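You operate a simulated robot arm through the tools that you are given. There is no shell and no other tool.

You run a simulated robot arm. Do the job below in one go: nothing can be reset, and whatever is moved stays where it is left.

JOB
The sink drains slowly: empty the strainer into the scraps tub, refit it and close the tub.
Fine: the tub's lid can wait on the worktop beside the sink.

It is judged by the outcome, as a careful person would: the job done as asked, and still so three seconds after it is handed in. It fails if anything else is knocked over, pushed out of place, dropped, spilled or broken. Lids that push on must go on centred and level and be pressed home; caps that screw on are set level and turned clockwise until they are tight.

ROBOT AND FRAMES
A 6-joint arm with a two-finger parallel gripper, fixed in place. Base frame: the origin is at the foot of the arm, x ahead of it, y to its left, z up. Readings come in mm, degrees, newtons and seconds.
With the tool pointing down near the work surface it reaches from about 320 to 700 mm from the base axis. Its first joint turns from -166.0 to 166.0 degrees. Payload 4.1 kg.
The tool frame sits at the grasp point between the pads (the TCP): z along the fingers, y along the line on which they close. The tips reach 23 mm beyond it. Largest opening 94 mm; finger width 38, thickness 10; the body of the gripper, 54 by 96 mm, starts 39 mm behind the TCP.
Orientation is that of the tool frame in the base frame, as [roll, pitch, yaw] about the fixed x, y, z axes, in that order (R = Rz(yaw) Ry(pitch) Rx(roll)). With the fingers straight down and closing along the base's y, the tool's x points along the base's -x, its y along +y and its z along -z.

CONTROLS
- The arm moves only by the tool play_rows. Its argument "moves" is a list that holds one entry, the list of rows, each a list of 7 numbers: the gripper command, from -1 (shut) to 1 (fully open), values between in proportion, then the shift along the tool's x, y, z in mm, then the turn, a rotation vector about the tool's x, y, z in degrees. In form: [[[jaw, x, y, z, rx, ry, rz], ...]]. A call has 1 to 20 rows; each row is the pose to reach, as a shift and turn from the pose commanded when the call began, along the tool's axes at that moment. Each row takes 0.2 s and may step no farther than 50 mm and 8.6 degrees from the row before; otherwise, or with a gripper value out of range, the whole call is refused. A pose out of reach is approached as far as the arm can. The call stops where the force on the tool passes 60 N (or 10 N more than at its start, if that is more) or the arm is blocked; 0.2 s more then pass. The fingers move at their own pace (about 45 mm/s each) and stop on an object; they squeeze with about 35 N. The grip force told is the motor's: it shows also when the fingers shut on nothing. Time passes only in rows, and 0.2 s behind the last, so rows that repeat a pose let the fingers close. It gives the time, the measured TCP pose, the force on the tool (base axes), the opening and the grip force at its end, in the units of the frame above (readings bear some noise), with the torque about the TCP (base axes, N m) and any sound that the robot's microphone picked up.
- Cameras (640 x 400 px; columns grow to the right, rows downward): "scene" is fixed at [207.5, 500.6, 1498.2]; the picture's right is [-0.79, -0.62, 0.00], its down [-0.48, 0.61, -0.63] and it looks along [0.39, -0.49, -0.78] (base axes); focal length 214 px, centre (320, 200). "wrist" rides on the gripper at [87, 16, -75] in the tool frame; the picture's right is [-0.18, 0.98, 0.00], its down [-0.58, -0.11, -0.81] and it looks along [-0.79, -0.15, 0.59] (tool axes); focal length 243 px, centre (320, 200). There is no depth. A picture from a camera that has moved, and an enlarged one, comes with that camera's place and axes in the base frame and with its lens. The place of the scene camera against the robot may be out by one fixed shift of up to 18 mm in any direction.
- get_image(camera): a new picture of that camera. The clock stands still meanwhile.
- slide_trunk(by): slides the trunk up (or, below 0, down) by that many mm; the arm rides with it, the base frame stays. It gives what a move gives, with no picture.
- inspect(camera, box): a new picture of the part [left, top, right, bottom] of that camera's present view, enlarged. The clock stands still meanwhile.
- finish_job(): hands the job in; it is judged then, once.

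Places have to be worked out from the pictures, the camera data and where the tool is seen. Open the gripper and draw the arm clear of the work before you hand the job in, unless the task says otherwise.

The tools are called by a JSON object that holds its "method" and its "body". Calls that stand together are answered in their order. play_rows: Moves the arm, as the interface text tells. Its arguments: {"type":"object","properties":{"moves":{"type":"array"}},"required":["moves"]} The other tools are called the same way: slide_trunk (by) slides the trunk up or down; get_image (camera) takes a picture; inspect (camera, box) takes an enlarged picture of a part of a camera's view; finish_job () hands the job in.

At the start:

```text
time: 0.0
tcp_pos: [286.4, 80.9, 1305.1]
ee_rot: [-179.9, 0.0, -179.9]
ft_force: [0.0, -0.2, -1.1]
moment: [0.0, 0.01, -0.02]
gripper_width: 93.9
gripper_force: 0.1
trunk travel left (down, up): [-428.0, 162.0]
```

scene: 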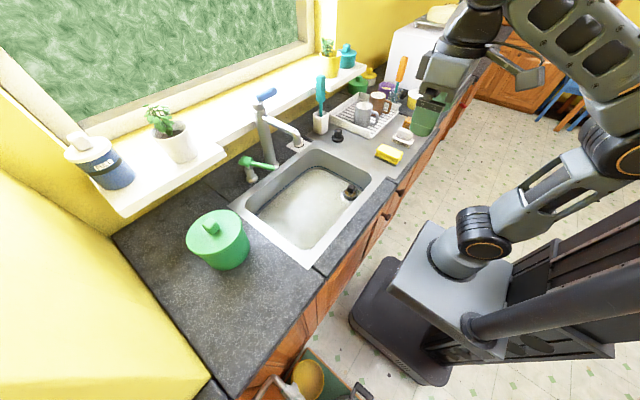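
wrist: 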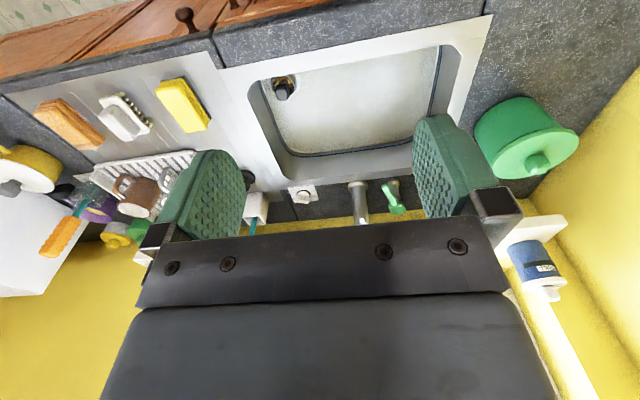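

I'll start by looking closely at the sink, strainer and tub in both views before moving.

{"method": "inspect", "body": {"camera": "scene", "box": [180, 140, 420, 290]}}

{"method": "inspect", "body": {"camera": "wrist", "box": [230, 30, 590, 255]}}

{"method": "inspect", "body": {"camera": "scene", "box": [300, 40, 460, 180]}}

{"method": "inspect", "body": {"camera": "scene", "box": [320, 160, 380, 220]}}

```text
2.67 times, centred on (300, 215) of scene
camera zoom: at [207.5, 500.6, 1498.2], right [-0.79, -0.62, 0.0], down [-0.48, 0.61, -0.63], along [0.39, -0.49, -0.78], focal length 572 px, centre (373, 160)
```

zoom: 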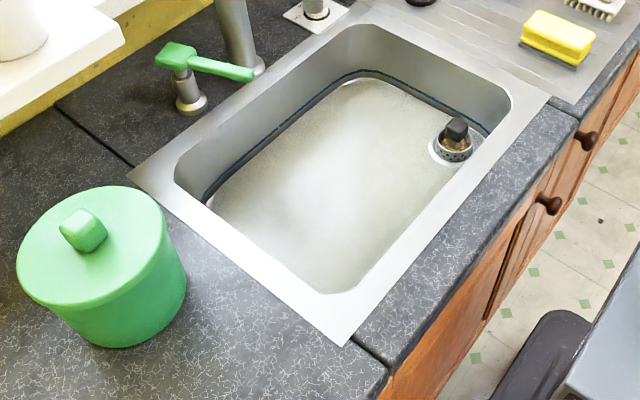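

```text
1.78 times, centred on (410, 142) of wrist
camera zoom: at [199.9, 97.5, 1379.6], right [0.18, 0.98, 0.0], down [0.58, -0.11, 0.81], along [0.79, -0.15, -0.59], focal length 431 px, centre (160, 302)
```

zoom: 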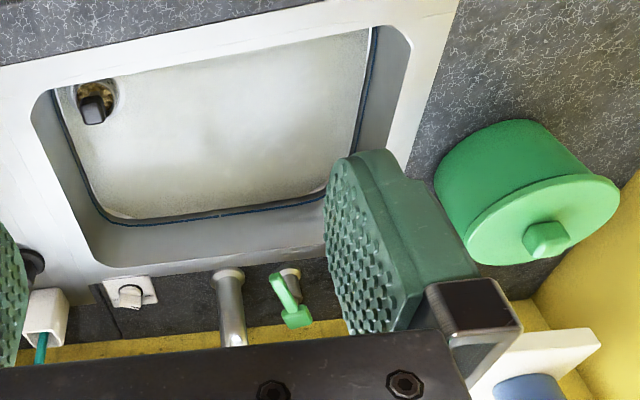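

```text
2.86 times, centred on (380, 110) of scene
camera zoom: at [207.5, 500.6, 1498.2], right [-0.79, -0.62, 0.0], down [-0.48, 0.61, -0.63], along [0.39, -0.49, -0.78], focal length 613 px, centre (149, 457)
```

zoom: 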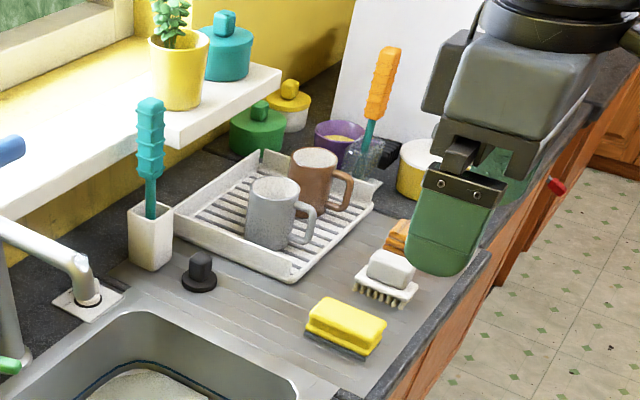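

```text
6.67 times, centred on (350, 190) of scene
camera zoom: at [207.5, 500.6, 1498.2], right [-0.79, -0.62, 0.0], down [-0.48, 0.61, -0.63], along [0.39, -0.49, -0.78], focal length 1430 px, centre (120, 267)
```

zoom: 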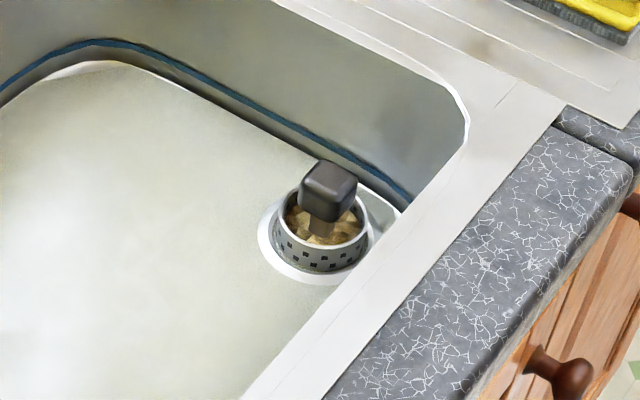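

The big green lidded tub stands left of the sink, with its knob near (605, 444, 1045). The strainer knob is near (474, -42, 860), at the front right of the basin. I'll lower the trunk partway to work height and look again.

{"method": "slide_trunk", "body": {"by": -150}}

{"method": "get_image", "body": {"camera": "wrist"}}

{"method": "get_image", "body": {"camera": "scene"}}

```text
time: 1.8
tcp_pos: [286.7, 81.1, 1156.2]
ee_rot: [179.9, 0.1, 180.0]
ft_force: [0.5, 0.2, -0.2]
moment: [0.01, -0.03, 0.0]
gripper_width: 94.0
gripper_force: 0.1
trunk travel left (down, up): [-278.0, 312.0]
```

```text
taken
camera wrist: at [199.9, 97.4, 1229.6], right [0.18, 0.98, 0.0], down [0.58, -0.11, 0.81], along [0.79, -0.15, -0.59], focal length 243 px, centre (320, 200)
```

wrist: 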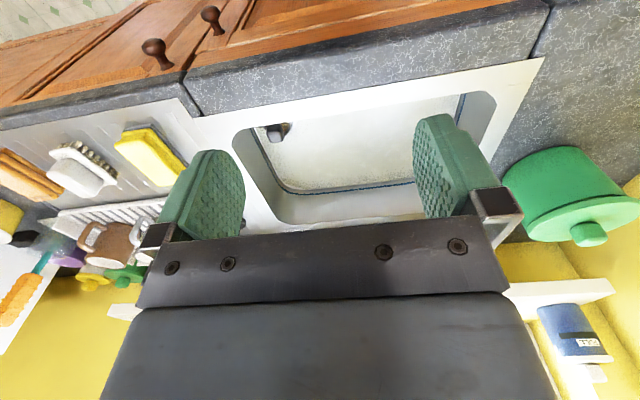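

```text
taken
```

scene: 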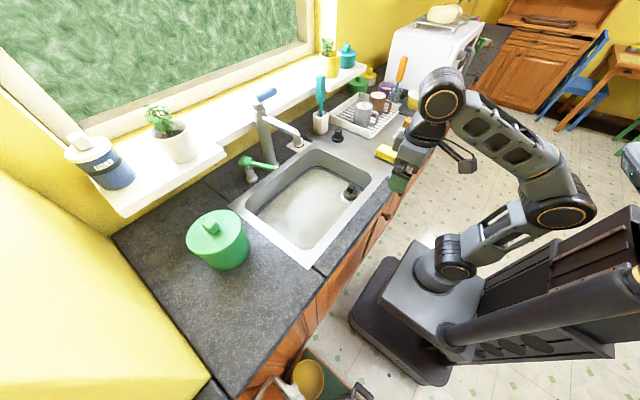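

From two wrist views the sink rim is at z≈910 and the tub knob centre is about (606, 445, 1049). I'll swing the hand toward the tub at a safe height to look closer.

{"method": "play_rows", "body": {"moves": [[[1, -20, 31, 0, 0, 0, 0], [1, -40, 62, 0, 0, 0, 0], [1, -60, 93, 0, 0, 0, 0], [1, -80, 124, 0, 0, 0, 0], [1, -100, 155, 0, 0, 0, 0], [1, -120, 186, 0, 0, 0, 0], [1, -140, 217, 0, 0, 0, 0], [1, -160, 249, 0, 0, 0, 0], [1, -160, 249, 0, 0, 0, 0]]]}}

{"method": "get_image", "body": {"camera": "wrist"}}

{"method": "get_image", "body": {"camera": "scene"}}

```text
time: 3.8
tcp_pos: [417.3, 305.3, 1105.0]
ee_rot: [179.9, 0.1, -180.0]
ft_force: [0.5, 0.4, 0.7]
moment: [0.01, -0.01, 0.01]
gripper_width: 93.9
gripper_force: 0.0
out of reach, approached as far as the arm can: row 5, 6, 7, 8, 9
trunk travel left (down, up): [-278.0, 312.0]
```

```text
taken
camera wrist: at [331.1, 321.5, 1179.5], right [0.18, 0.98, 0.0], down [0.58, -0.11, 0.81], along [0.79, -0.15, -0.59], focal length 243 px, centre (320, 200)
```

wrist: 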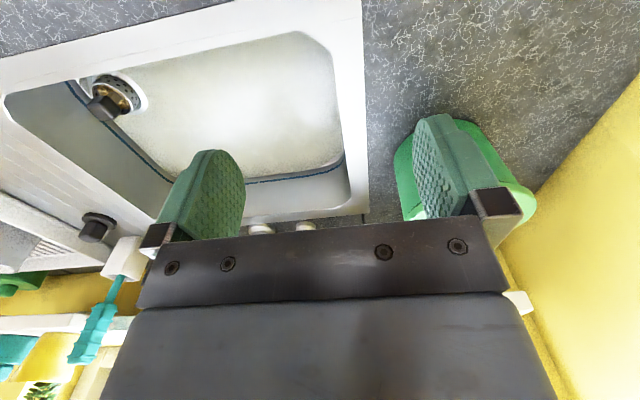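

```text
taken
```

scene: 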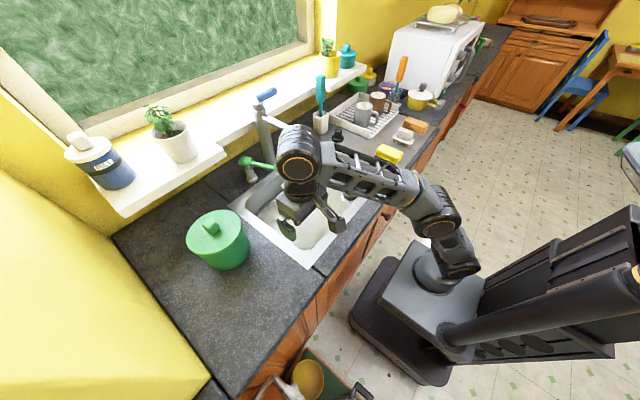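

At this trunk height the arm is stretched upward and falls short, with radius capped at about 517 mm. Raising the trunk puts the shoulder level with the work, so I'll raise it fully.

{"method": "slide_trunk", "body": {"by": 300}}

{"method": "play_rows", "body": {"moves": [[[1, 0, 0, 0, 0, 0, 0], [1, 0, 0, 0, 0, 0, 0]]]}}

{"method": "get_image", "body": {"camera": "wrist"}}

{"method": "get_image", "body": {"camera": "scene"}}

```text
time: 6.8
tcp_pos: [418.8, 305.2, 1404.3]
ee_rot: [179.9, 0.1, -179.9]
ft_force: [-0.7, -1.2, 0.3]
moment: [0.01, 0.02, -0.01]
gripper_width: 94.1
gripper_force: 0.0
trunk travel left (down, up): [-578.0, 12.0]
```

```text
time: 7.3
tcp_pos: [418.5, 304.5, 1405.8]
ee_rot: [179.8, 0.1, 180.0]
ft_force: [0.3, -0.1, -0.3]
moment: [0.0, 0.0, 0.0]
gripper_width: 94.0
gripper_force: 0.1
trunk travel left (down, up): [-578.0, 12.0]
```

```text
taken
camera wrist: at [330.9, 321.0, 1479.8], right [0.18, 0.98, 0.0], down [0.58, -0.11, 0.81], along [0.79, -0.15, -0.59], focal length 243 px, centre (320, 200)
```

wrist: 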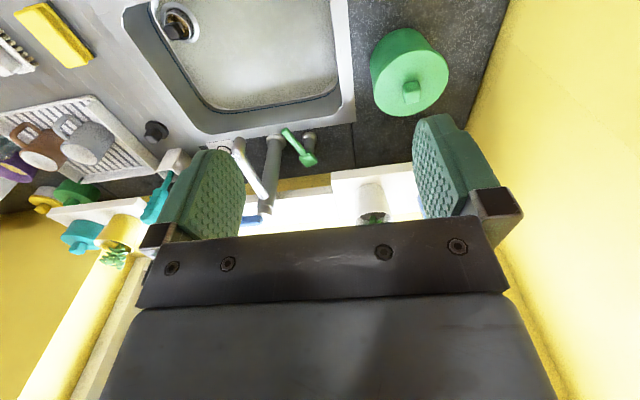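

```text
taken
```

scene: 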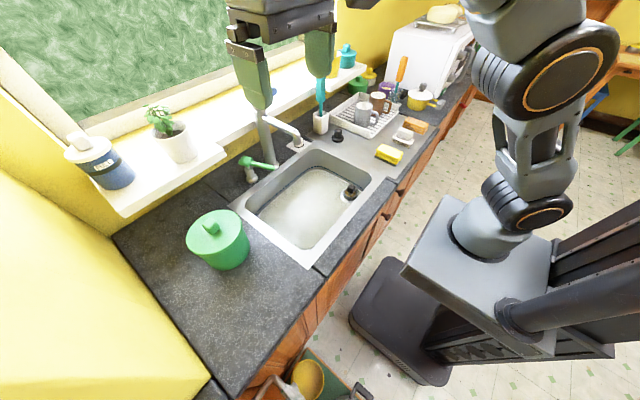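

Now there is a better view down on the tub. I'll enlarge it to see the knob's shape and orientation, and also look at the strainer.

{"method": "inspect", "body": {"camera": "wrist", "box": [350, 10, 480, 130]}}

{"method": "inspect", "body": {"camera": "wrist", "box": [130, 0, 230, 70]}}

{"method": "inspect", "body": {"camera": "scene", "box": [175, 195, 265, 280]}}

```text
3.33 times, centred on (415, 70) of wrist
camera zoom: at [330.9, 321.0, 1479.8], right [0.18, 0.98, 0.0], down [0.58, -0.11, 0.81], along [0.79, -0.15, -0.59], focal length 809 px, centre (3, 633)
```

zoom: 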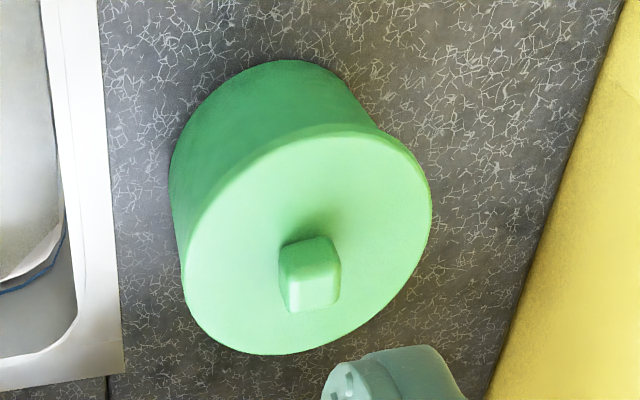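

```text
5.71 times, centred on (180, 35) of wrist
camera zoom: at [330.9, 321.0, 1479.8], right [0.18, 0.98, 0.0], down [0.58, -0.11, 0.81], along [0.79, -0.15, -0.59], focal length 1386 px, centre (1120, 1143)
```

zoom: 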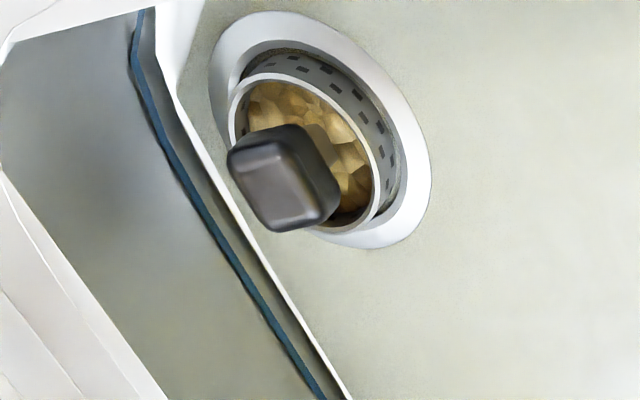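

```text
4.71 times, centred on (220, 238) of scene
camera zoom: at [207.5, 500.6, 1498.2], right [-0.79, -0.62, 0.0], down [-0.48, 0.61, -0.63], along [0.39, -0.49, -0.78], focal length 1009 px, centre (791, 24)
```

zoom: 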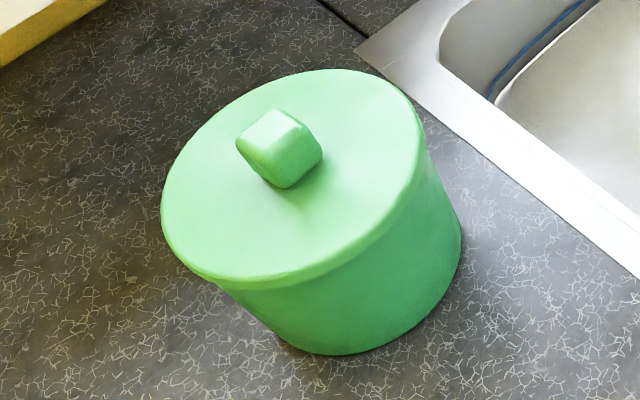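

The knob is a roughly 30 mm rounded square aligned with base x/y, centred near (606, 445) with its top at z≈1058. The lid is about 133 mm across. I'll descend partway and move toward it to test reach.

{"method": "play_rows", "body": {"moves": [[[1, 0, 0, 40, 0, 0, 0], [1, 0, 0, 80, 0, 0, 0], [1, 0, 0, 120, 0, 0, 0], [1, 0, 0, 160, 0, 0, 0], [1, 0, 0, 200, 0, 0, 0], [1, -30, 25, 220, 0, 0, 0], [1, -60, 50, 220, 0, 0, 0], [1, -90, 80, 220, 0, 0, 0], [1, -115, 110, 220, 0, 0, 0], [1, -130, 140, 220, 0, 0, 0], [1, -130, 140, 220, 0, 0, 0]]]}}

{"method": "get_image", "body": {"camera": "wrist"}}

{"method": "get_image", "body": {"camera": "scene"}}

```text
time: 9.8
tcp_pos: [520.3, 415.7, 1175.3]
ee_rot: [179.8, 0.1, 180.0]
ft_force: [0.2, -0.5, 1.2]
moment: [-0.01, -0.04, 0.06]
gripper_width: 93.9
gripper_force: 0.1
out of reach, approached as far as the arm can: row 9, 10, 11
trunk travel left (down, up): [-578.0, 12.0]
```

```text
taken
camera wrist: at [433.6, 432.1, 1249.6], right [0.18, 0.98, 0.0], down [0.58, -0.11, 0.81], along [0.79, -0.15, -0.59], focal length 243 px, centre (320, 200)
```

wrist: 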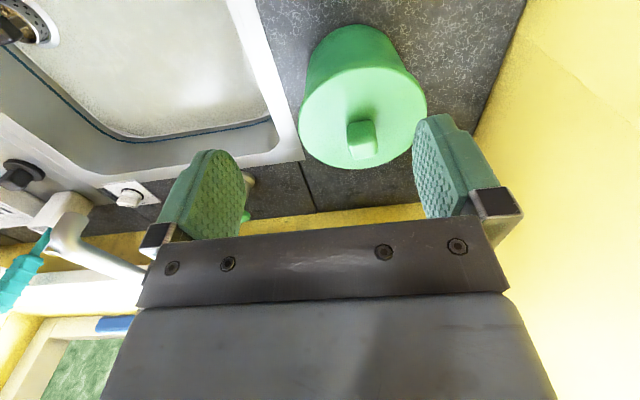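

```text
taken
```

scene: 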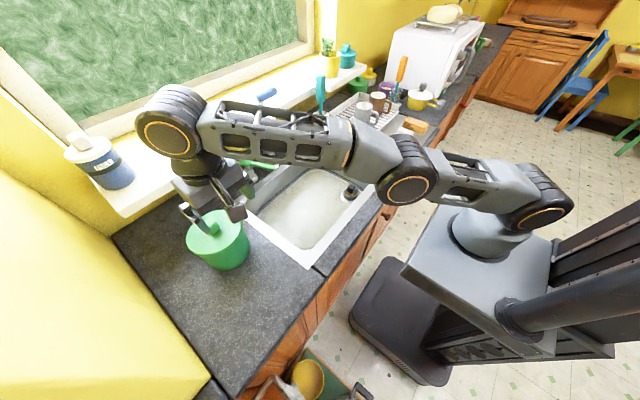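

The reach limit with the tool straight down is about 670–700 mm, so I'll tilt the tool outward about its closing axis. First I'll zoom in on the knob from here for a better fix.

{"method": "inspect", "body": {"camera": "wrist", "box": [290, 15, 440, 180]}}

```text
2.42 times, centred on (365, 98) of wrist
camera zoom: at [433.6, 432.1, 1249.6], right [0.18, 0.98, 0.0], down [0.58, -0.11, 0.81], along [0.79, -0.15, -0.59], focal length 588 px, centre (211, 448)
```

zoom: 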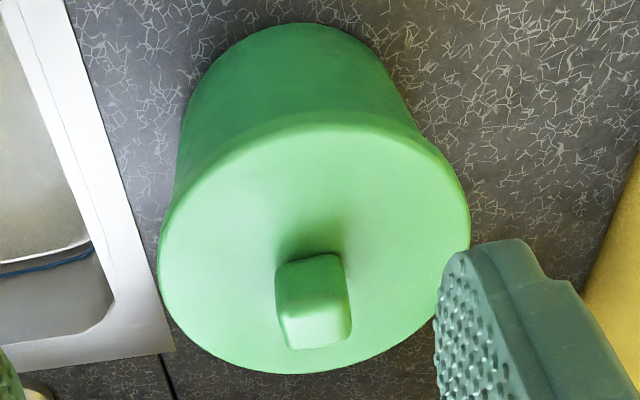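

The two views put the knob at about (604, 444.5), 29 mm wide, with its top at z≈1060 and the lid plate at about z≈1033. I'll tilt 30° outward and move to above the knob.

{"method": "play_rows", "body": {"moves": [[[1, 0, 0, 0, 0, -7.5, 0], [1, 0, 0, 0, 0, -15, 0], [1, 0, 0, 0, 0, -22.5, 0], [1, 0, 0, 0, 0, -30, 0], [1, 0, 0, 0, 0, -30, 0]]]}}

{"method": "get_image", "body": {"camera": "wrist"}}

```text
time: 10.9
tcp_pos: [521.3, 416.9, 1177.0]
ee_rot: [179.8, 30.2, -180.0]
ft_force: [0.6, -0.1, 0.3]
moment: [0.01, -0.01, -0.02]
gripper_width: 94.1
gripper_force: 0.1
trunk travel left (down, up): [-578.0, 12.0]
```

```text
taken
camera wrist: at [409.0, 433.0, 1196.5], right [0.16, 0.98, 0.09], down [0.1, -0.11, 0.99], along [0.98, -0.15, -0.11], focal length 243 px, centre (320, 200)
```

wrist: 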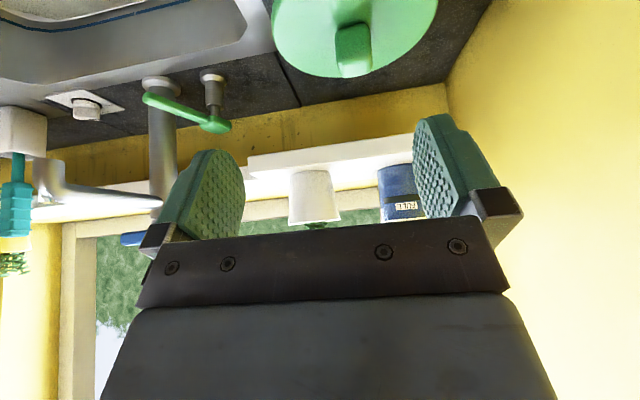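

Tilt reached with no strain. Now I'll move to about 50 mm above the grasp pose over the knob.

{"method": "play_rows", "body": {"moves": [[[1, -14, 9, 32, 0, 0, 0], [1, -28, 18, 64, 0, 0, 0], [1, -41, 28, 95, 0, 0, 0], [1, -41, 28, 95, 0, 0, 0]]]}}

{"method": "get_image", "body": {"camera": "wrist"}}

{"method": "get_image", "body": {"camera": "scene"}}

```text
time: 11.9
tcp_pos: [604.8, 445.6, 1114.7]
ee_rot: [179.9, 30.1, 179.9]
ft_force: [-0.2, 0.0, 0.0]
moment: [-0.01, 0.02, 0.01]
gripper_width: 93.9
gripper_force: 0.1
trunk travel left (down, up): [-578.0, 12.0]
```

```text
taken
camera wrist: at [492.1, 461.2, 1134.6], right [0.16, 0.98, 0.09], down [0.1, -0.11, 0.99], along [0.98, -0.15, -0.12], focal length 243 px, centre (320, 200)
```

wrist: 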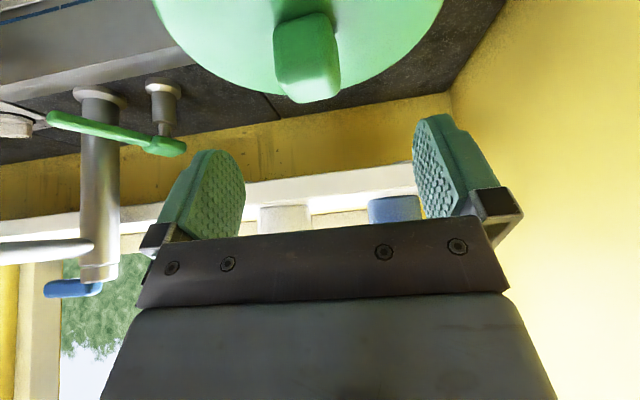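

```text
taken
```

scene: 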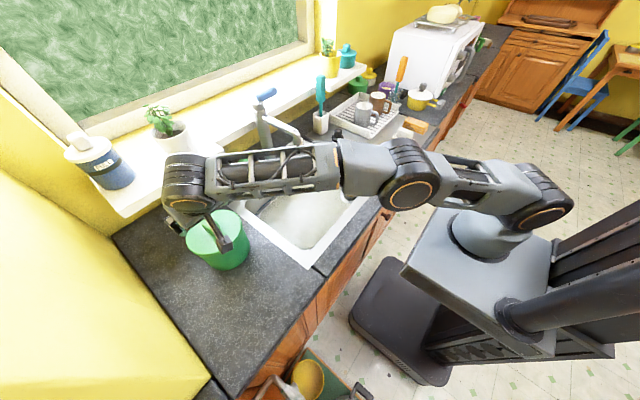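

The knob lies centred between the fingers at y≈444. I'll lower straight down to the grasp height of z≈1064 with the jaws open and check.

{"method": "play_rows", "body": {"moves": [[[1, 8, -0.5, 14, 0, 0, 0], [1, 16, -1, 28, 0, 0, 0], [1, 21, -1, 37, 0, 0, 0], [1, 25.5, -1, 44, 0, 0, 0], [1, 25.5, -1, 44, 0, 0, 0]]]}}

{"method": "get_image", "body": {"camera": "wrist"}}

{"method": "inspect", "body": {"camera": "scene", "box": [150, 170, 290, 280]}}

```text
time: 13.2
tcp_pos: [603.3, 444.5, 1063.9]
ee_rot: [179.8, 30.1, 179.9]
ft_force: [1.6, 1.3, 5.0]
moment: [0.23, -0.02, -0.05]
gripper_width: 94.0
gripper_force: 0.1
trunk travel left (down, up): [-578.0, 12.0]
```

```text
taken
camera wrist: at [492.1, 460.2, 1085.2], right [0.16, 0.98, 0.1], down [0.1, -0.11, 0.99], along [0.98, -0.15, -0.11], focal length 243 px, centre (320, 200)
```

wrist: 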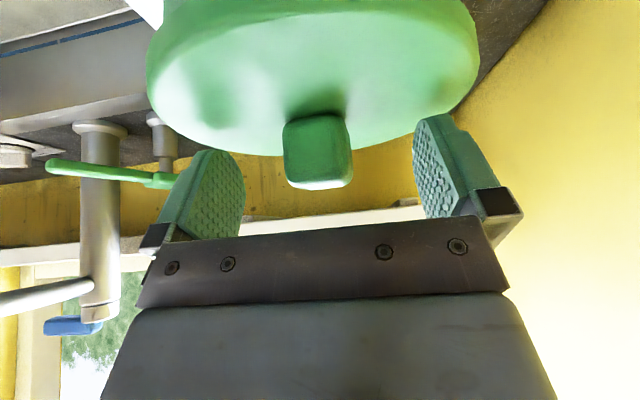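

```text
3.64 times, centred on (220, 225) of scene
camera zoom: at [207.5, 500.6, 1498.2], right [-0.79, -0.62, 0.0], down [-0.48, 0.61, -0.63], along [0.39, -0.49, -0.78], focal length 780 px, centre (684, 109)
```

zoom: 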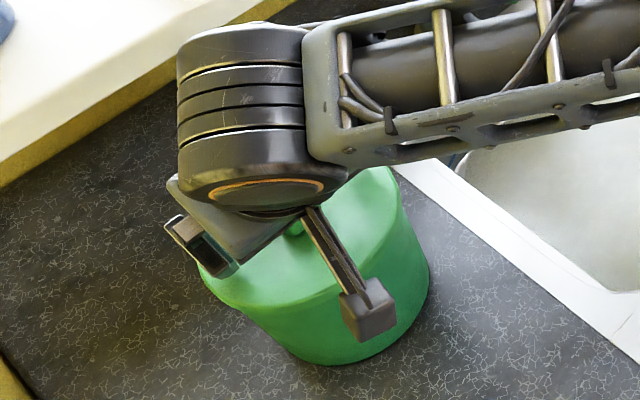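

There's slight contact (5 N) of one fingertip on the lid, and the knob is centred. I'll back off 3 mm and close on the knob.

{"method": "play_rows", "body": {"moves": [[[1, -1.5, 0, -2.6, 0, 0, 0], [1, -1.5, 0, -2.6, 0, 0, 0], [-1, -1.5, 0, -2.6, 0, 0, 0], [-1, -1.5, 0, -2.6, 0, 0, 0], [-1, -1.5, 0, -2.6, 0, 0, 0], [-1, -1.5, 0, -2.6, 0, 0, 0], [-1, -1.5, 0, -2.6, 0, 0, 0], [-1, -1.5, 0, -2.6, 0, 0, 0]]]}}

{"method": "get_image", "body": {"camera": "wrist"}}

```text
time: 14.9
tcp_pos: [604.9, 444.8, 1066.3]
ee_rot: [179.9, 30.2, 180.0]
ft_force: [0.6, 1.3, 2.4]
moment: [-0.02, 0.06, 0.0]
gripper_width: 29.3
gripper_force: 34.7
trunk travel left (down, up): [-578.0, 12.0]
```

```text
taken
camera wrist: at [492.2, 460.6, 1087.4], right [0.16, 0.98, 0.09], down [0.1, -0.11, 0.99], along [0.98, -0.15, -0.11], focal length 243 px, centre (320, 200)
```

wrist: 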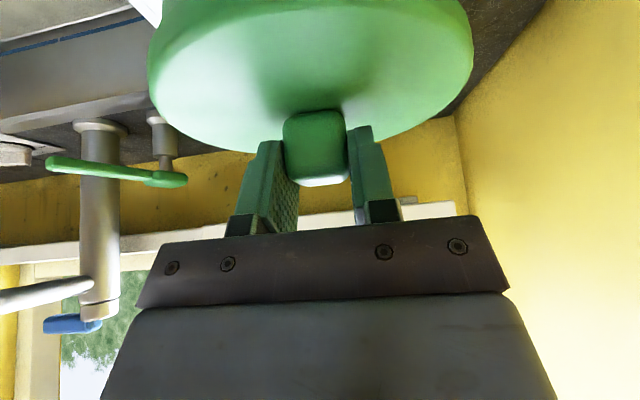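

The knob is held (29.3 mm, 35 N). Now I'll lift slowly straight up, watching force and whether the tub stays put.

{"method": "play_rows", "body": {"moves": [[[-1, -1.5, 0, -2.6, 0, 0, 0], [-1, -3, 0, -5.2, 0, 0, 0], [-1, -4.5, 0, -7.8, 0, 0, 0], [-1, -6, 0, -10.4, 0, 0, 0], [-1, -7.5, 0, -13, 0, 0, 0], [-1, -7.5, 0, -13, 0, 0, 0]]]}}

{"method": "get_image", "body": {"camera": "wrist"}}

{"method": "inspect", "body": {"camera": "scene", "box": [150, 170, 290, 280]}}

```text
time: 16.4
tcp_pos: [603.8, 444.6, 1081.2]
ee_rot: [179.8, 30.2, 180.0]
ft_force: [0.2, -0.3, -0.6]
moment: [0.01, 0.02, -0.01]
gripper_width: 29.1
gripper_force: 34.3
trunk travel left (down, up): [-578.0, 12.0]
```

```text
taken
camera wrist: at [491.9, 460.6, 1102.3], right [0.16, 0.98, 0.09], down [0.1, -0.11, 0.99], along [0.98, -0.15, -0.11], focal length 243 px, centre (320, 200)
```

wrist: 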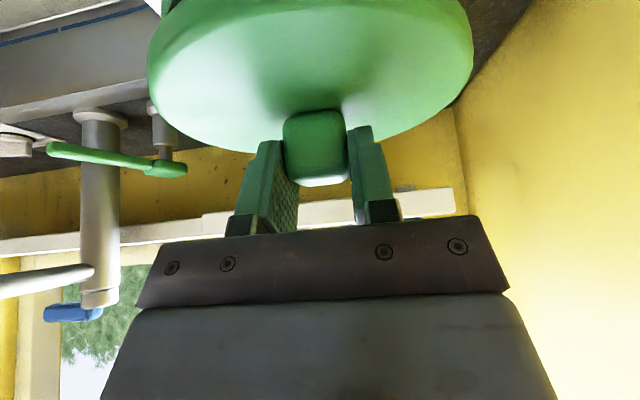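

```text
3.64 times, centred on (220, 225) of scene
camera zoom: at [207.5, 500.6, 1498.2], right [-0.79, -0.62, 0.0], down [-0.48, 0.61, -0.63], along [0.39, -0.49, -0.78], focal length 780 px, centre (684, 109)
```

zoom: 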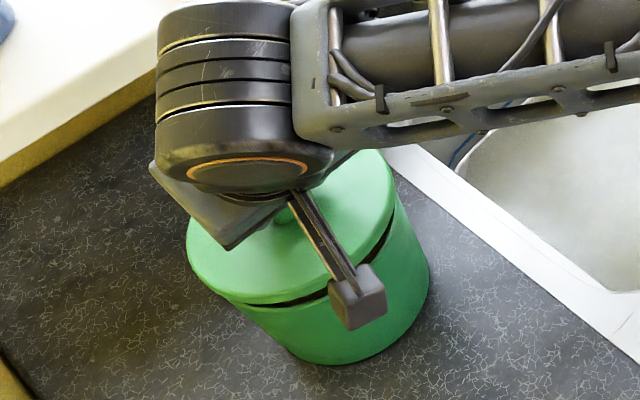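

The lid is free and level and the tub hasn't moved. I'll raise it and carry it to clear worktop left of the sink, near (420, 500), out of the way of the later pour.

{"method": "play_rows", "body": {"moves": [[[-1, -7, 0, -12, 0, 0, 0], [-1, -14.5, 0, -25, 0, 0, 0], [-1, 10, 8, -39, 0, 0, 0], [-1, 42, 20, -57, 0, 0, 0], [-1, 76, 32, -77, 0, 0, 0], [-1, 110, 44, -97, 0, 0, 0], [-1, 135, 52, -111, 0, 0, 0], [-1, 145, 55, -117, 0, 0, 0], [-1, 145, 55, -117, 0, 0, 0]]]}}

{"method": "get_image", "body": {"camera": "wrist"}}

{"method": "get_image", "body": {"camera": "scene"}}

{"method": "inspect", "body": {"camera": "scene", "box": [170, 180, 290, 300]}}

```text
time: 18.4
tcp_pos: [418.9, 499.3, 1110.4]
ee_rot: [179.9, 30.1, 180.0]
ft_force: [-0.6, -0.1, -0.9]
moment: [0.02, 0.01, 0.0]
gripper_width: 29.3
gripper_force: 34.7
trunk travel left (down, up): [-578.0, 12.0]
```

```text
taken
camera wrist: at [307.5, 515.3, 1131.5], right [0.16, 0.98, 0.09], down [0.1, -0.11, 0.99], along [0.98, -0.15, -0.11], focal length 243 px, centre (320, 200)
```

wrist: 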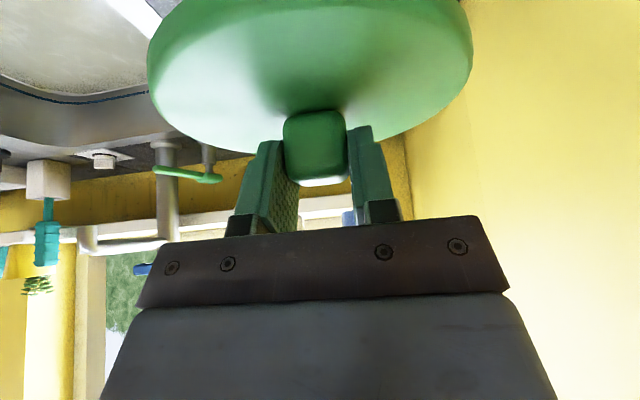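

```text
taken
```

scene: 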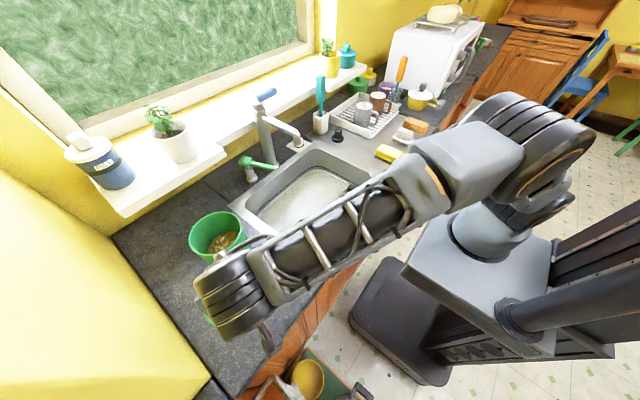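

```text
3.33 times, centred on (230, 240) of scene
camera zoom: at [207.5, 500.6, 1498.2], right [-0.79, -0.62, 0.0], down [-0.48, 0.61, -0.63], along [0.39, -0.49, -0.78], focal length 715 px, centre (620, 67)
```

zoom: 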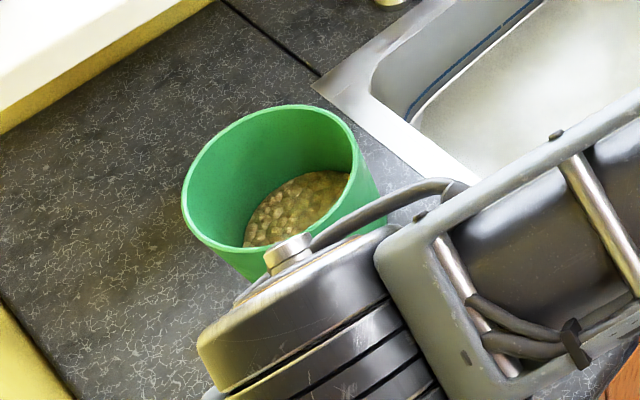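

The tub already holds scraps, which confirms it's the scraps tub. I'll lower the lid toward the worktop, fast at first and then gently until contact.

{"method": "play_rows", "body": {"moves": [[[-1, 15, 0, 26, 0, 0, 0], [-1, 30, 0, 52, 0, 0, 0], [-1, 45, 0, 78, 0, 0, 0], [-1, 57.5, 0, 99.6, 0, 0, 0], [-1, 65, 0, 112.6, 0, 0, 0], [-1, 65, 0, 112.6, 0, 0, 0]]]}}

{"method": "get_image", "body": {"camera": "scene"}}

{"method": "get_image", "body": {"camera": "wrist"}}

```text
time: 19.8
tcp_pos: [419.2, 500.5, 979.5]
ee_rot: [180.0, 30.2, 180.0]
ft_force: [-0.2, 0.2, -1.7]
moment: [-0.03, 0.03, -0.01]
gripper_width: 29.2
gripper_force: 34.9
trunk travel left (down, up): [-578.0, 12.0]
```

```text
taken
```

scene: 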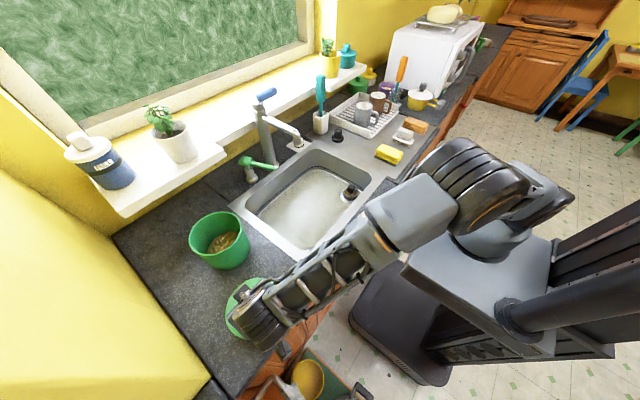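

```text
taken
camera wrist: at [307.8, 515.6, 1000.0], right [0.16, 0.98, 0.09], down [0.1, -0.11, 0.99], along [0.98, -0.15, -0.11], focal length 243 px, centre (320, 200)
```

wrist: 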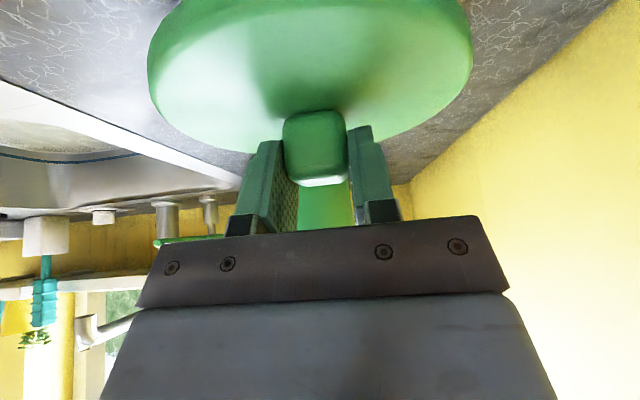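

The lid is level and near the surface. I'll continue down gently in small steps while watching the force.

{"method": "play_rows", "body": {"moves": [[[-1, 1, 0, 1.73, 0, 0, 0], [-1, 2, 0, 3.46, 0, 0, 0], [-1, 3, 0, 5.2, 0, 0, 0], [-1, 4, 0, 6.93, 0, 0, 0], [-1, 5, 0, 8.66, 0, 0, 0], [-1, 5, 0, 8.66, 0, 0, 0]]]}}

```text
time: 21.1
tcp_pos: [419.6, 499.7, 968.7]
ee_rot: [179.9, 30.1, -180.0]
ft_force: [0.9, 0.6, 0.3]
moment: [0.03, -0.01, -0.01]
gripper_width: 29.6
gripper_force: 35.5
trunk travel left (down, up): [-578.0, 12.0]
```

No contact yet at z=968.7. Continuing down in small steps.

{"method": "play_rows", "body": {"moves": [[[-1, 0.75, 0, 1.3, 0, 0, 0], [-1, 1.5, 0, 2.6, 0, 0, 0], [-1, 2.25, 0, 3.9, 0, 0, 0], [-1, 3, 0, 5.2, 0, 0, 0], [-1, 3, 0, 5.2, 0, 0, 0]]]}}

```text
time: 22.4
tcp_pos: [419.6, 499.9, 963.9]
ee_rot: [179.9, 30.2, 179.9]
ft_force: [0.1, 0.7, -0.4]
moment: [-0.02, 0.03, -0.03]
gripper_width: 29.3
gripper_force: 35.1
trunk travel left (down, up): [-578.0, 12.0]
```

Still free at 963.9. I'll keep going down gently.

{"method": "play_rows", "body": {"moves": [[[-1, 0.75, 0, 1.3, 0, 0, 0], [-1, 1.5, 0, 2.6, 0, 0, 0], [-1, 2.25, 0, 3.9, 0, 0, 0], [-1, 2.25, 0, 3.9, 0, 0, 0]]]}}

{"method": "inspect", "body": {"camera": "wrist", "box": [120, 0, 500, 200]}}

```text
time: 23.4
tcp_pos: [419.5, 499.4, 961.1]
ee_rot: [179.7, 30.4, 180.0]
ft_force: [-0.7, -0.8, 12.5]
moment: [-0.03, -0.78, -0.06]
gripper_width: 29.2
gripper_force: 34.8
trunk travel left (down, up): [-578.0, 12.0]
```

```text
1.68 times, centred on (310, 100) of wrist
camera zoom: at [307.9, 515.4, 982.1], right [0.16, 0.98, 0.1], down [0.1, -0.11, 0.99], along [0.98, -0.15, -0.11], focal length 409 px, centre (337, 368)
```

zoom: 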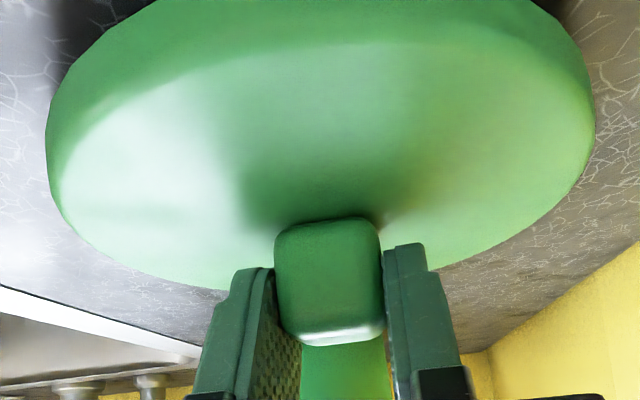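

Contact at z≈961 with 12 N on the lid's far edge, so it's nearly flat. I'll ease off slightly, then open the jaws.

{"method": "play_rows", "body": {"moves": [[[-1, -0.4, 0, -0.7, 0, 0, 0], [-1, -0.4, 0, -0.7, 0, 0, 0], [-0.2, -0.4, 0, -0.7, 0, 0, 0], [-0.2, -0.4, 0, -0.7, 0, 0, 0], [0.3, -0.4, 0, -0.7, 0, 0, 0], [0.3, -0.4, 0, -0.7, 0, 0, 0], [0.3, -0.4, 0, -0.7, 0, 0, 0]]]}}

{"method": "get_image", "body": {"camera": "wrist"}}

```text
time: 24.9
tcp_pos: [419.9, 499.7, 958.9]
ee_rot: [179.9, 30.0, 180.0]
ft_force: [-0.5, -0.3, -0.4]
moment: [0.02, -0.01, 0.0]
gripper_width: 61.1
gripper_force: 0.2
trunk travel left (down, up): [-578.0, 12.0]
```

```text
taken
camera wrist: at [308.0, 515.4, 981.0], right [0.16, 0.98, 0.09], down [0.1, -0.11, 0.99], along [0.98, -0.15, -0.11], focal length 243 px, centre (320, 200)
```

wrist: 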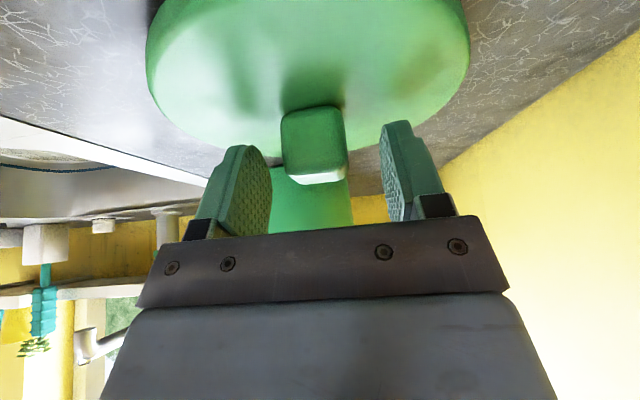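

Lid released and sitting flat. I'll lift away, then return to tool-down.

{"method": "play_rows", "body": {"moves": [[[0.3, -10, 0, -17.3, 0, 0, 0], [0.3, -25, 0, -43.3, 0, 0, 0], [1, -45, 0, -78, 0, 0, 0], [1, -65, 0, -112, 0, 0, 0], [1, -85, 0, -147, 0, 0, 0], [1, -85, 0, -147, 0, 7.5, 0], [1, -85, 0, -147, 0, 15, 0], [1, -85, 0, -147, 0, 22.5, 0], [1, -85, 0, -147, 0, 30, 0], [1, -85, 0, -147, 0, 30, 0]]]}}

{"method": "get_image", "body": {"camera": "scene"}}

```text
time: 27.1
tcp_pos: [419.7, 500.4, 1131.0]
ee_rot: [179.9, 0.0, 180.0]
ft_force: [0.1, -0.5, 0.4]
moment: [-0.04, -0.01, 0.02]
gripper_width: 93.9
gripper_force: 0.0
trunk travel left (down, up): [-578.0, 12.0]
```

```text
taken
```

scene: 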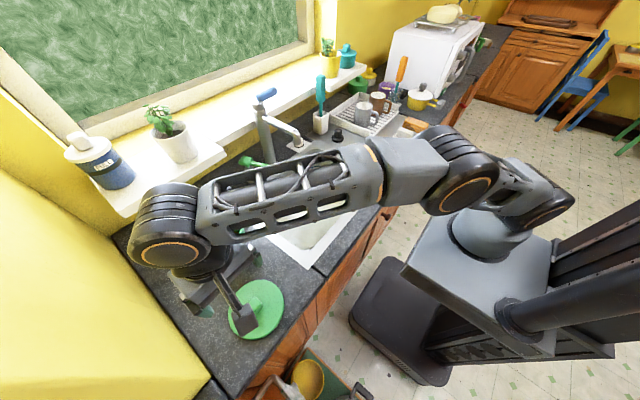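

Clear of the lid. I'll now swing back across to look down at the strainer from the front.

{"method": "play_rows", "body": {"moves": [[[1, 0, -20, 0, 0, 0, 0], [1, 0, -60, 0, 0, 0, 0], [1, 0, -105, 0, 0, 0, 0], [1, 0, -150, 0, 0, 0, 0], [1, 0, -195, 0, 0, 0, 0], [1, 0, -240, 0, 0, 0, 0], [1, 10, -285, 0, 0, 0, 0], [1, 20, -330, 0, 0, 0, 0], [1, 30, -375, 0, 0, 0, 0], [1, 40, -420, 0, 0, 0, 0], [1, 45, -465, 0, 0, 0, 0], [1, 50, -510, 0, 0, 0, 0], [1, 50, -535, 0, 0, 0, 0], [1, 50, -535, 0, 0, 0, 0]]]}}

{"method": "get_image", "body": {"camera": "wrist"}}

{"method": "get_image", "body": {"camera": "scene"}}

```text
time: 30.1
tcp_pos: [368.4, -36.9, 1128.6]
ee_rot: [179.9, 0.1, -179.9]
ft_force: [-0.3, -0.5, 0.1]
moment: [-0.01, -0.02, 0.01]
gripper_width: 93.8
gripper_force: 0.1
trunk travel left (down, up): [-578.0, 12.0]
```

```text
taken
camera wrist: at [282.5, -20.5, 1202.9], right [0.18, 0.98, 0.0], down [0.58, -0.11, 0.81], along [0.79, -0.15, -0.59], focal length 243 px, centre (320, 200)
```

wrist: 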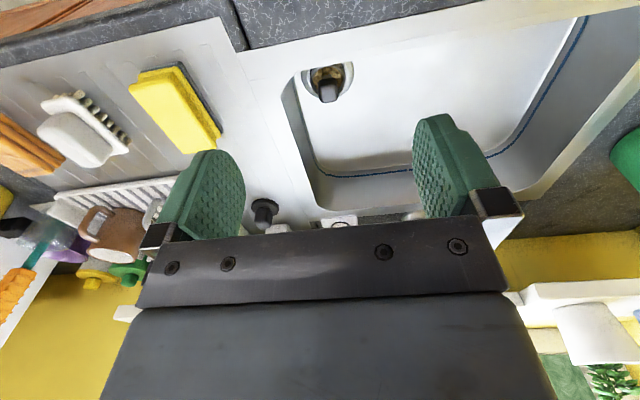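

```text
taken
```

scene: 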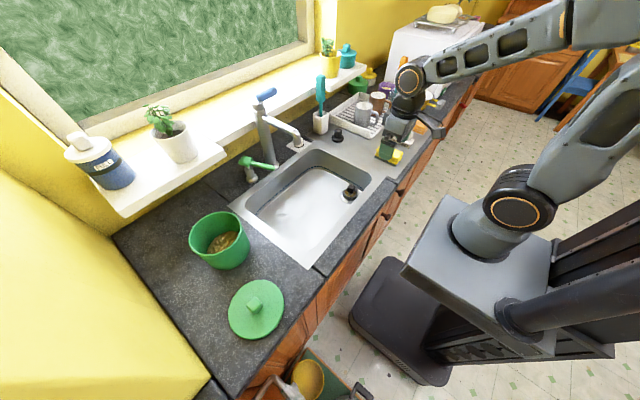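

The lid lies flat on the worktop and the tub is open. I'll zoom in on the strainer.

{"method": "inspect", "body": {"camera": "wrist", "box": [270, 40, 390, 120]}}

{"method": "inspect", "body": {"camera": "scene", "box": [230, 70, 370, 200]}}

```text
5.00 times, centred on (330, 80) of wrist
camera zoom: at [282.5, -20.5, 1202.9], right [0.18, 0.98, 0.0], down [0.58, -0.11, 0.81], along [0.79, -0.15, -0.59], focal length 1213 px, centre (270, 800)
```

zoom: 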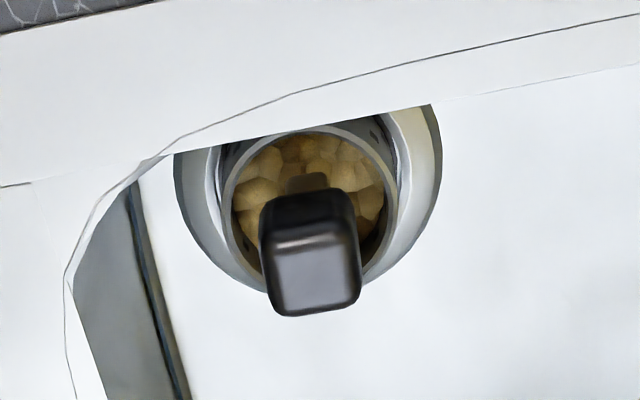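

```text
3.08 times, centred on (300, 135) of scene
camera zoom: at [207.5, 500.6, 1498.2], right [-0.79, -0.62, 0.0], down [-0.48, 0.61, -0.63], along [0.39, -0.49, -0.78], focal length 660 px, centre (382, 400)
```

zoom: 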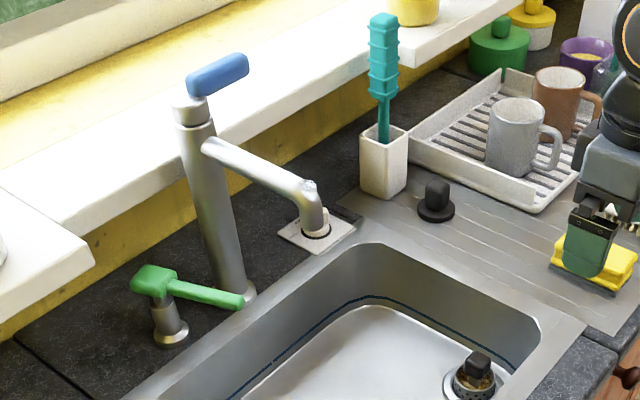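

The strainer is full, with its knob aligned to base axes near (476, -43). The camera bracket sticks out on the tool's +x side, so I'll turn the tool 90° so it hangs over the basin and later ends up on top during the pour.

{"method": "play_rows", "body": {"moves": [[[1, -10, 9, 4, 0, 0, 8.2], [1, -20, 18, 8, 0, 0, 16.4], [1, -30, 27, 13, 0, 0, 24.6], [1, -40, 36, 17, 0, 0, 32.8], [1, -50, 45, 22, 0, 0, 41], [1, -60, 54, 26, 0, 0, 49.2], [1, -70, 63, 30, 0, 0, 57.4], [1, -80, 72, 35, 0, 0, 65.6], [1, -90, 81, 40, 0, 0, 73.8], [1, -100, 90, 44, 0, 0, 82], [1, -108, 97, 48, 0, 0, 90], [1, -108, 97, 48, 0, 0, 90]]]}}

{"method": "get_image", "body": {"camera": "wrist"}}

{"method": "get_image", "body": {"camera": "scene"}}

```text
time: 32.8
tcp_pos: [477.9, 60.2, 1081.1]
ee_rot: [179.9, -0.1, 89.8]
ft_force: [0.3, -1.1, -0.5]
moment: [0.02, 0.0, 0.01]
gripper_width: 93.7
gripper_force: 0.1
trunk travel left (down, up): [-578.0, 12.0]
```

```text
taken
camera wrist: at [494.4, 147.0, 1155.1], right [0.98, -0.19, 0.0], down [-0.11, -0.58, 0.81], along [-0.15, -0.79, -0.59], focal length 243 px, centre (320, 200)
```

wrist: 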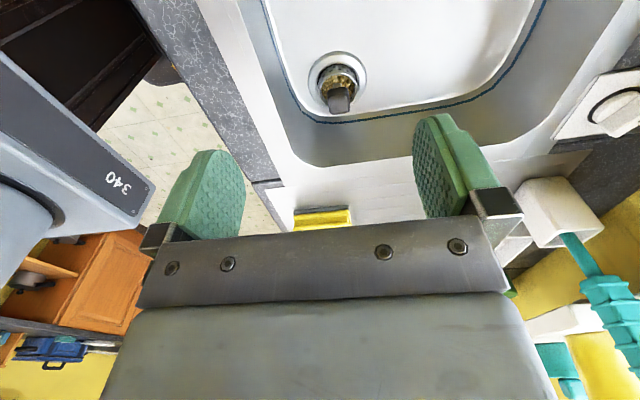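

```text
taken
```

scene: 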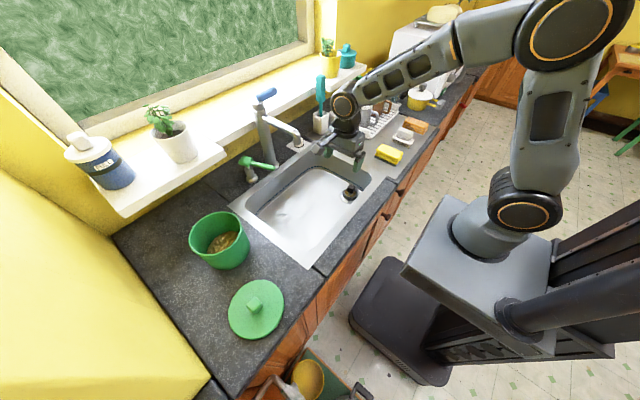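

The rotation worked. I'll zoom in on the strainer from this side to fix its position and heights.

{"method": "inspect", "body": {"camera": "wrist", "box": [290, 35, 390, 125]}}

```text
4.44 times, centred on (340, 80) of wrist
camera zoom: at [494.4, 147.0, 1155.1], right [0.98, -0.19, 0.0], down [-0.11, -0.58, 0.81], along [-0.15, -0.79, -0.59], focal length 1078 px, centre (231, 733)
```

zoom: 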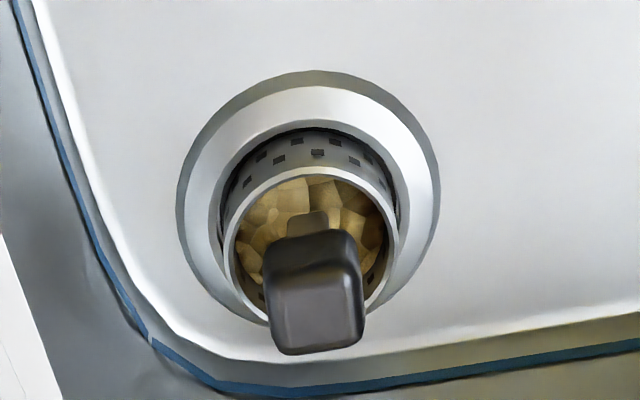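

Two views agree: the strainer knob's top is centred at about (485, -44.6, 855), roughly 27 mm wide, and its bowl rim is at z≈822. Before grasping I'll rehearse the pour orientation empty-handed by rising and swinging to the tub with the tool yawed to face it.

{"method": "play_rows", "body": {"moves": [[[1, 0, 0, -40, 0, 0, 0], [1, 0, 0, -80, 0, 0, 0], [1, 20, 5, -119, 0, 0, 0], [1, 60, 12, -119, 0, 0, 6.75], [1, 100, 20, -119, 0, 0, 13.5], [1, 140, 28, -119, 0, 0, 20.25], [1, 180, 36, -119, 0, 0, 27], [1, 220, 44, -119, 0, 0, 33.75], [1, 260, 52, -119, 0, 0, 40.5], [1, 300, 60, -119, 0, 0, 47.25], [1, 320, 62, -119, 0, 0, 53.6], [1, 320, 62, -119, 0, 0, 53.6]]]}}

```text
time: 35.4
tcp_pos: [544.8, 349.6, 1199.2]
ee_rot: [-179.9, -0.1, 43.4]
ft_force: [-0.1, -0.6, -0.3]
moment: [0.01, -0.01, 0.03]
gripper_width: 93.8
gripper_force: 0.2
out of reach, approached as far as the arm can: row 10, 11, 12
trunk travel left (down, up): [-578.0, 12.0]
```

Position limited here only by tool-down reach at this height. I'll now tilt the tool outward to test the wrist range.

{"method": "play_rows", "body": {"moves": [[[1, 0, 0, 0, 0, 8, 0], [1, 0, 0, 0, 0, 16, 0], [1, 0, 0, 0, 0, 24, 0], [1, 0, 0, 0, 0, 32, 0], [1, 0, 0, 0, 0, 40, 0], [1, 0, 0, 0, 0, 48, 0], [1, 0, 0, 0, 0, 56, 0], [1, 0, 0, 0, 0, 64, 0], [1, 0, 0, 0, 0, 72, 0], [1, 0, 0, 0, 0, 80, 0], [1, 0, 0, 0, 0, 80, 0]]]}}

{"method": "get_image", "body": {"camera": "scene"}}

{"method": "get_image", "body": {"camera": "wrist"}}

```text
time: 37.8
tcp_pos: [545.0, 350.4, 1200.3]
ee_rot: [-179.5, -80.2, 42.7]
ft_force: [-0.2, 0.7, -0.8]
moment: [0.0, -0.02, 0.0]
gripper_width: 93.9
gripper_force: 0.3
out of reach, approached as far as the arm can: row 8
trunk travel left (down, up): [-578.0, 12.0]
```

```text
taken
```

scene: 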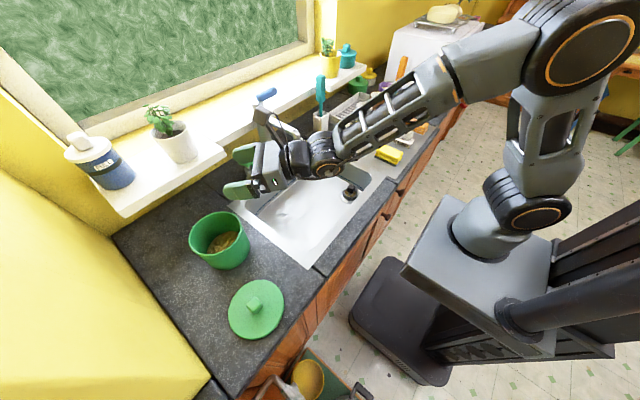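

```text
taken
camera wrist: at [513.7, 297.5, 1298.0], right [0.65, -0.74, -0.18], down [-0.73, -0.53, -0.44], along [0.22, 0.42, -0.88], focal length 243 px, centre (320, 200)
```

wrist: 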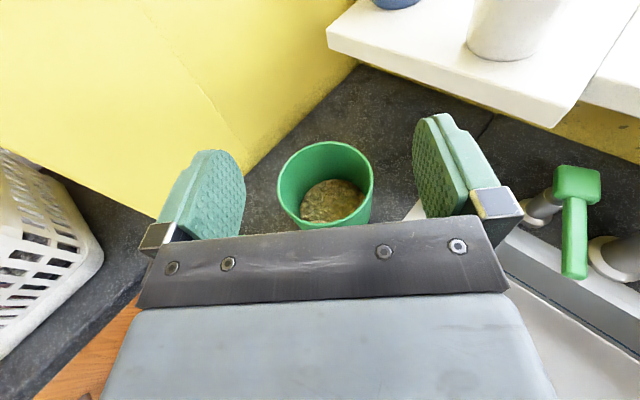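

The camera ends up on top and the arm passes 80° comfortably. I'll go on to the full pour pose over the tub (110° tilt, TCP ~1110) to check reach and clearance.

{"method": "play_rows", "body": {"moves": [[[1, 0, -6, 15, 0, 5, 0], [1, 0, -12, 32, 0, 10, 0], [1, -10, -18, 50, 0, 15, 0], [1, -25, -24, 65, 0, 20, 0], [1, -45, -30, 80, 0, 25, 0], [1, -60, -33, 92, 0, 30, 0], [1, -60, -33, 92, 0, 30, 0]]]}}

{"method": "get_image", "body": {"camera": "scene"}}

{"method": "get_image", "body": {"camera": "wrist"}}

```text
time: 39.4
tcp_pos: [616.6, 387.4, 1128.3]
ee_rot: [3.2, -70.2, -136.3]
ft_force: [0.0, -0.3, 0.5]
moment: [0.0, -0.01, -0.03]
gripper_width: 93.8
gripper_force: 0.0
out of reach, approached as far as the arm can: row 2, 3, 4, 5, 6, 7
trunk travel left (down, up): [-578.0, 12.0]
```

```text
taken
```

scene: 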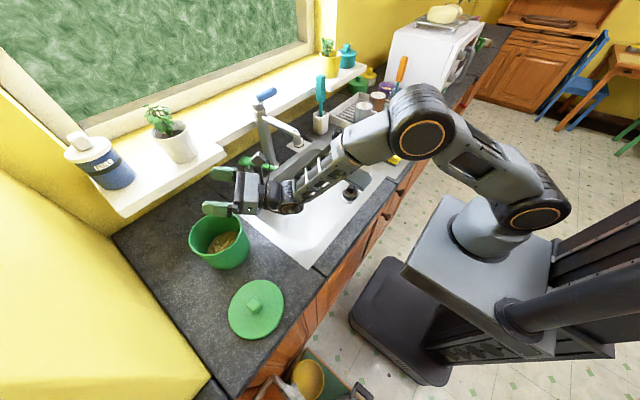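

```text
taken
camera wrist: at [559.6, 304.5, 1184.6], right [0.76, -0.63, -0.15], down [-0.45, -0.35, -0.82], along [0.46, 0.69, -0.55], focal length 243 px, centre (320, 200)
```

wrist: 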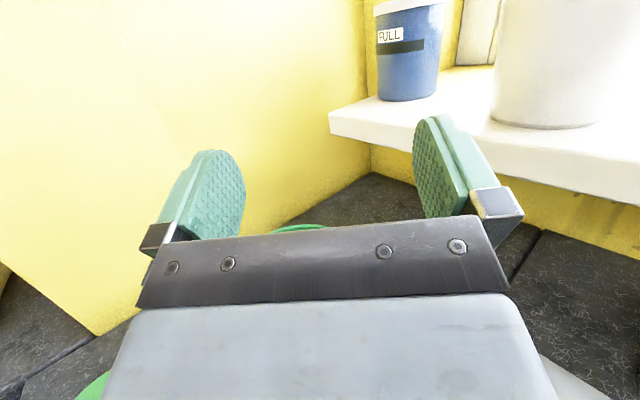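

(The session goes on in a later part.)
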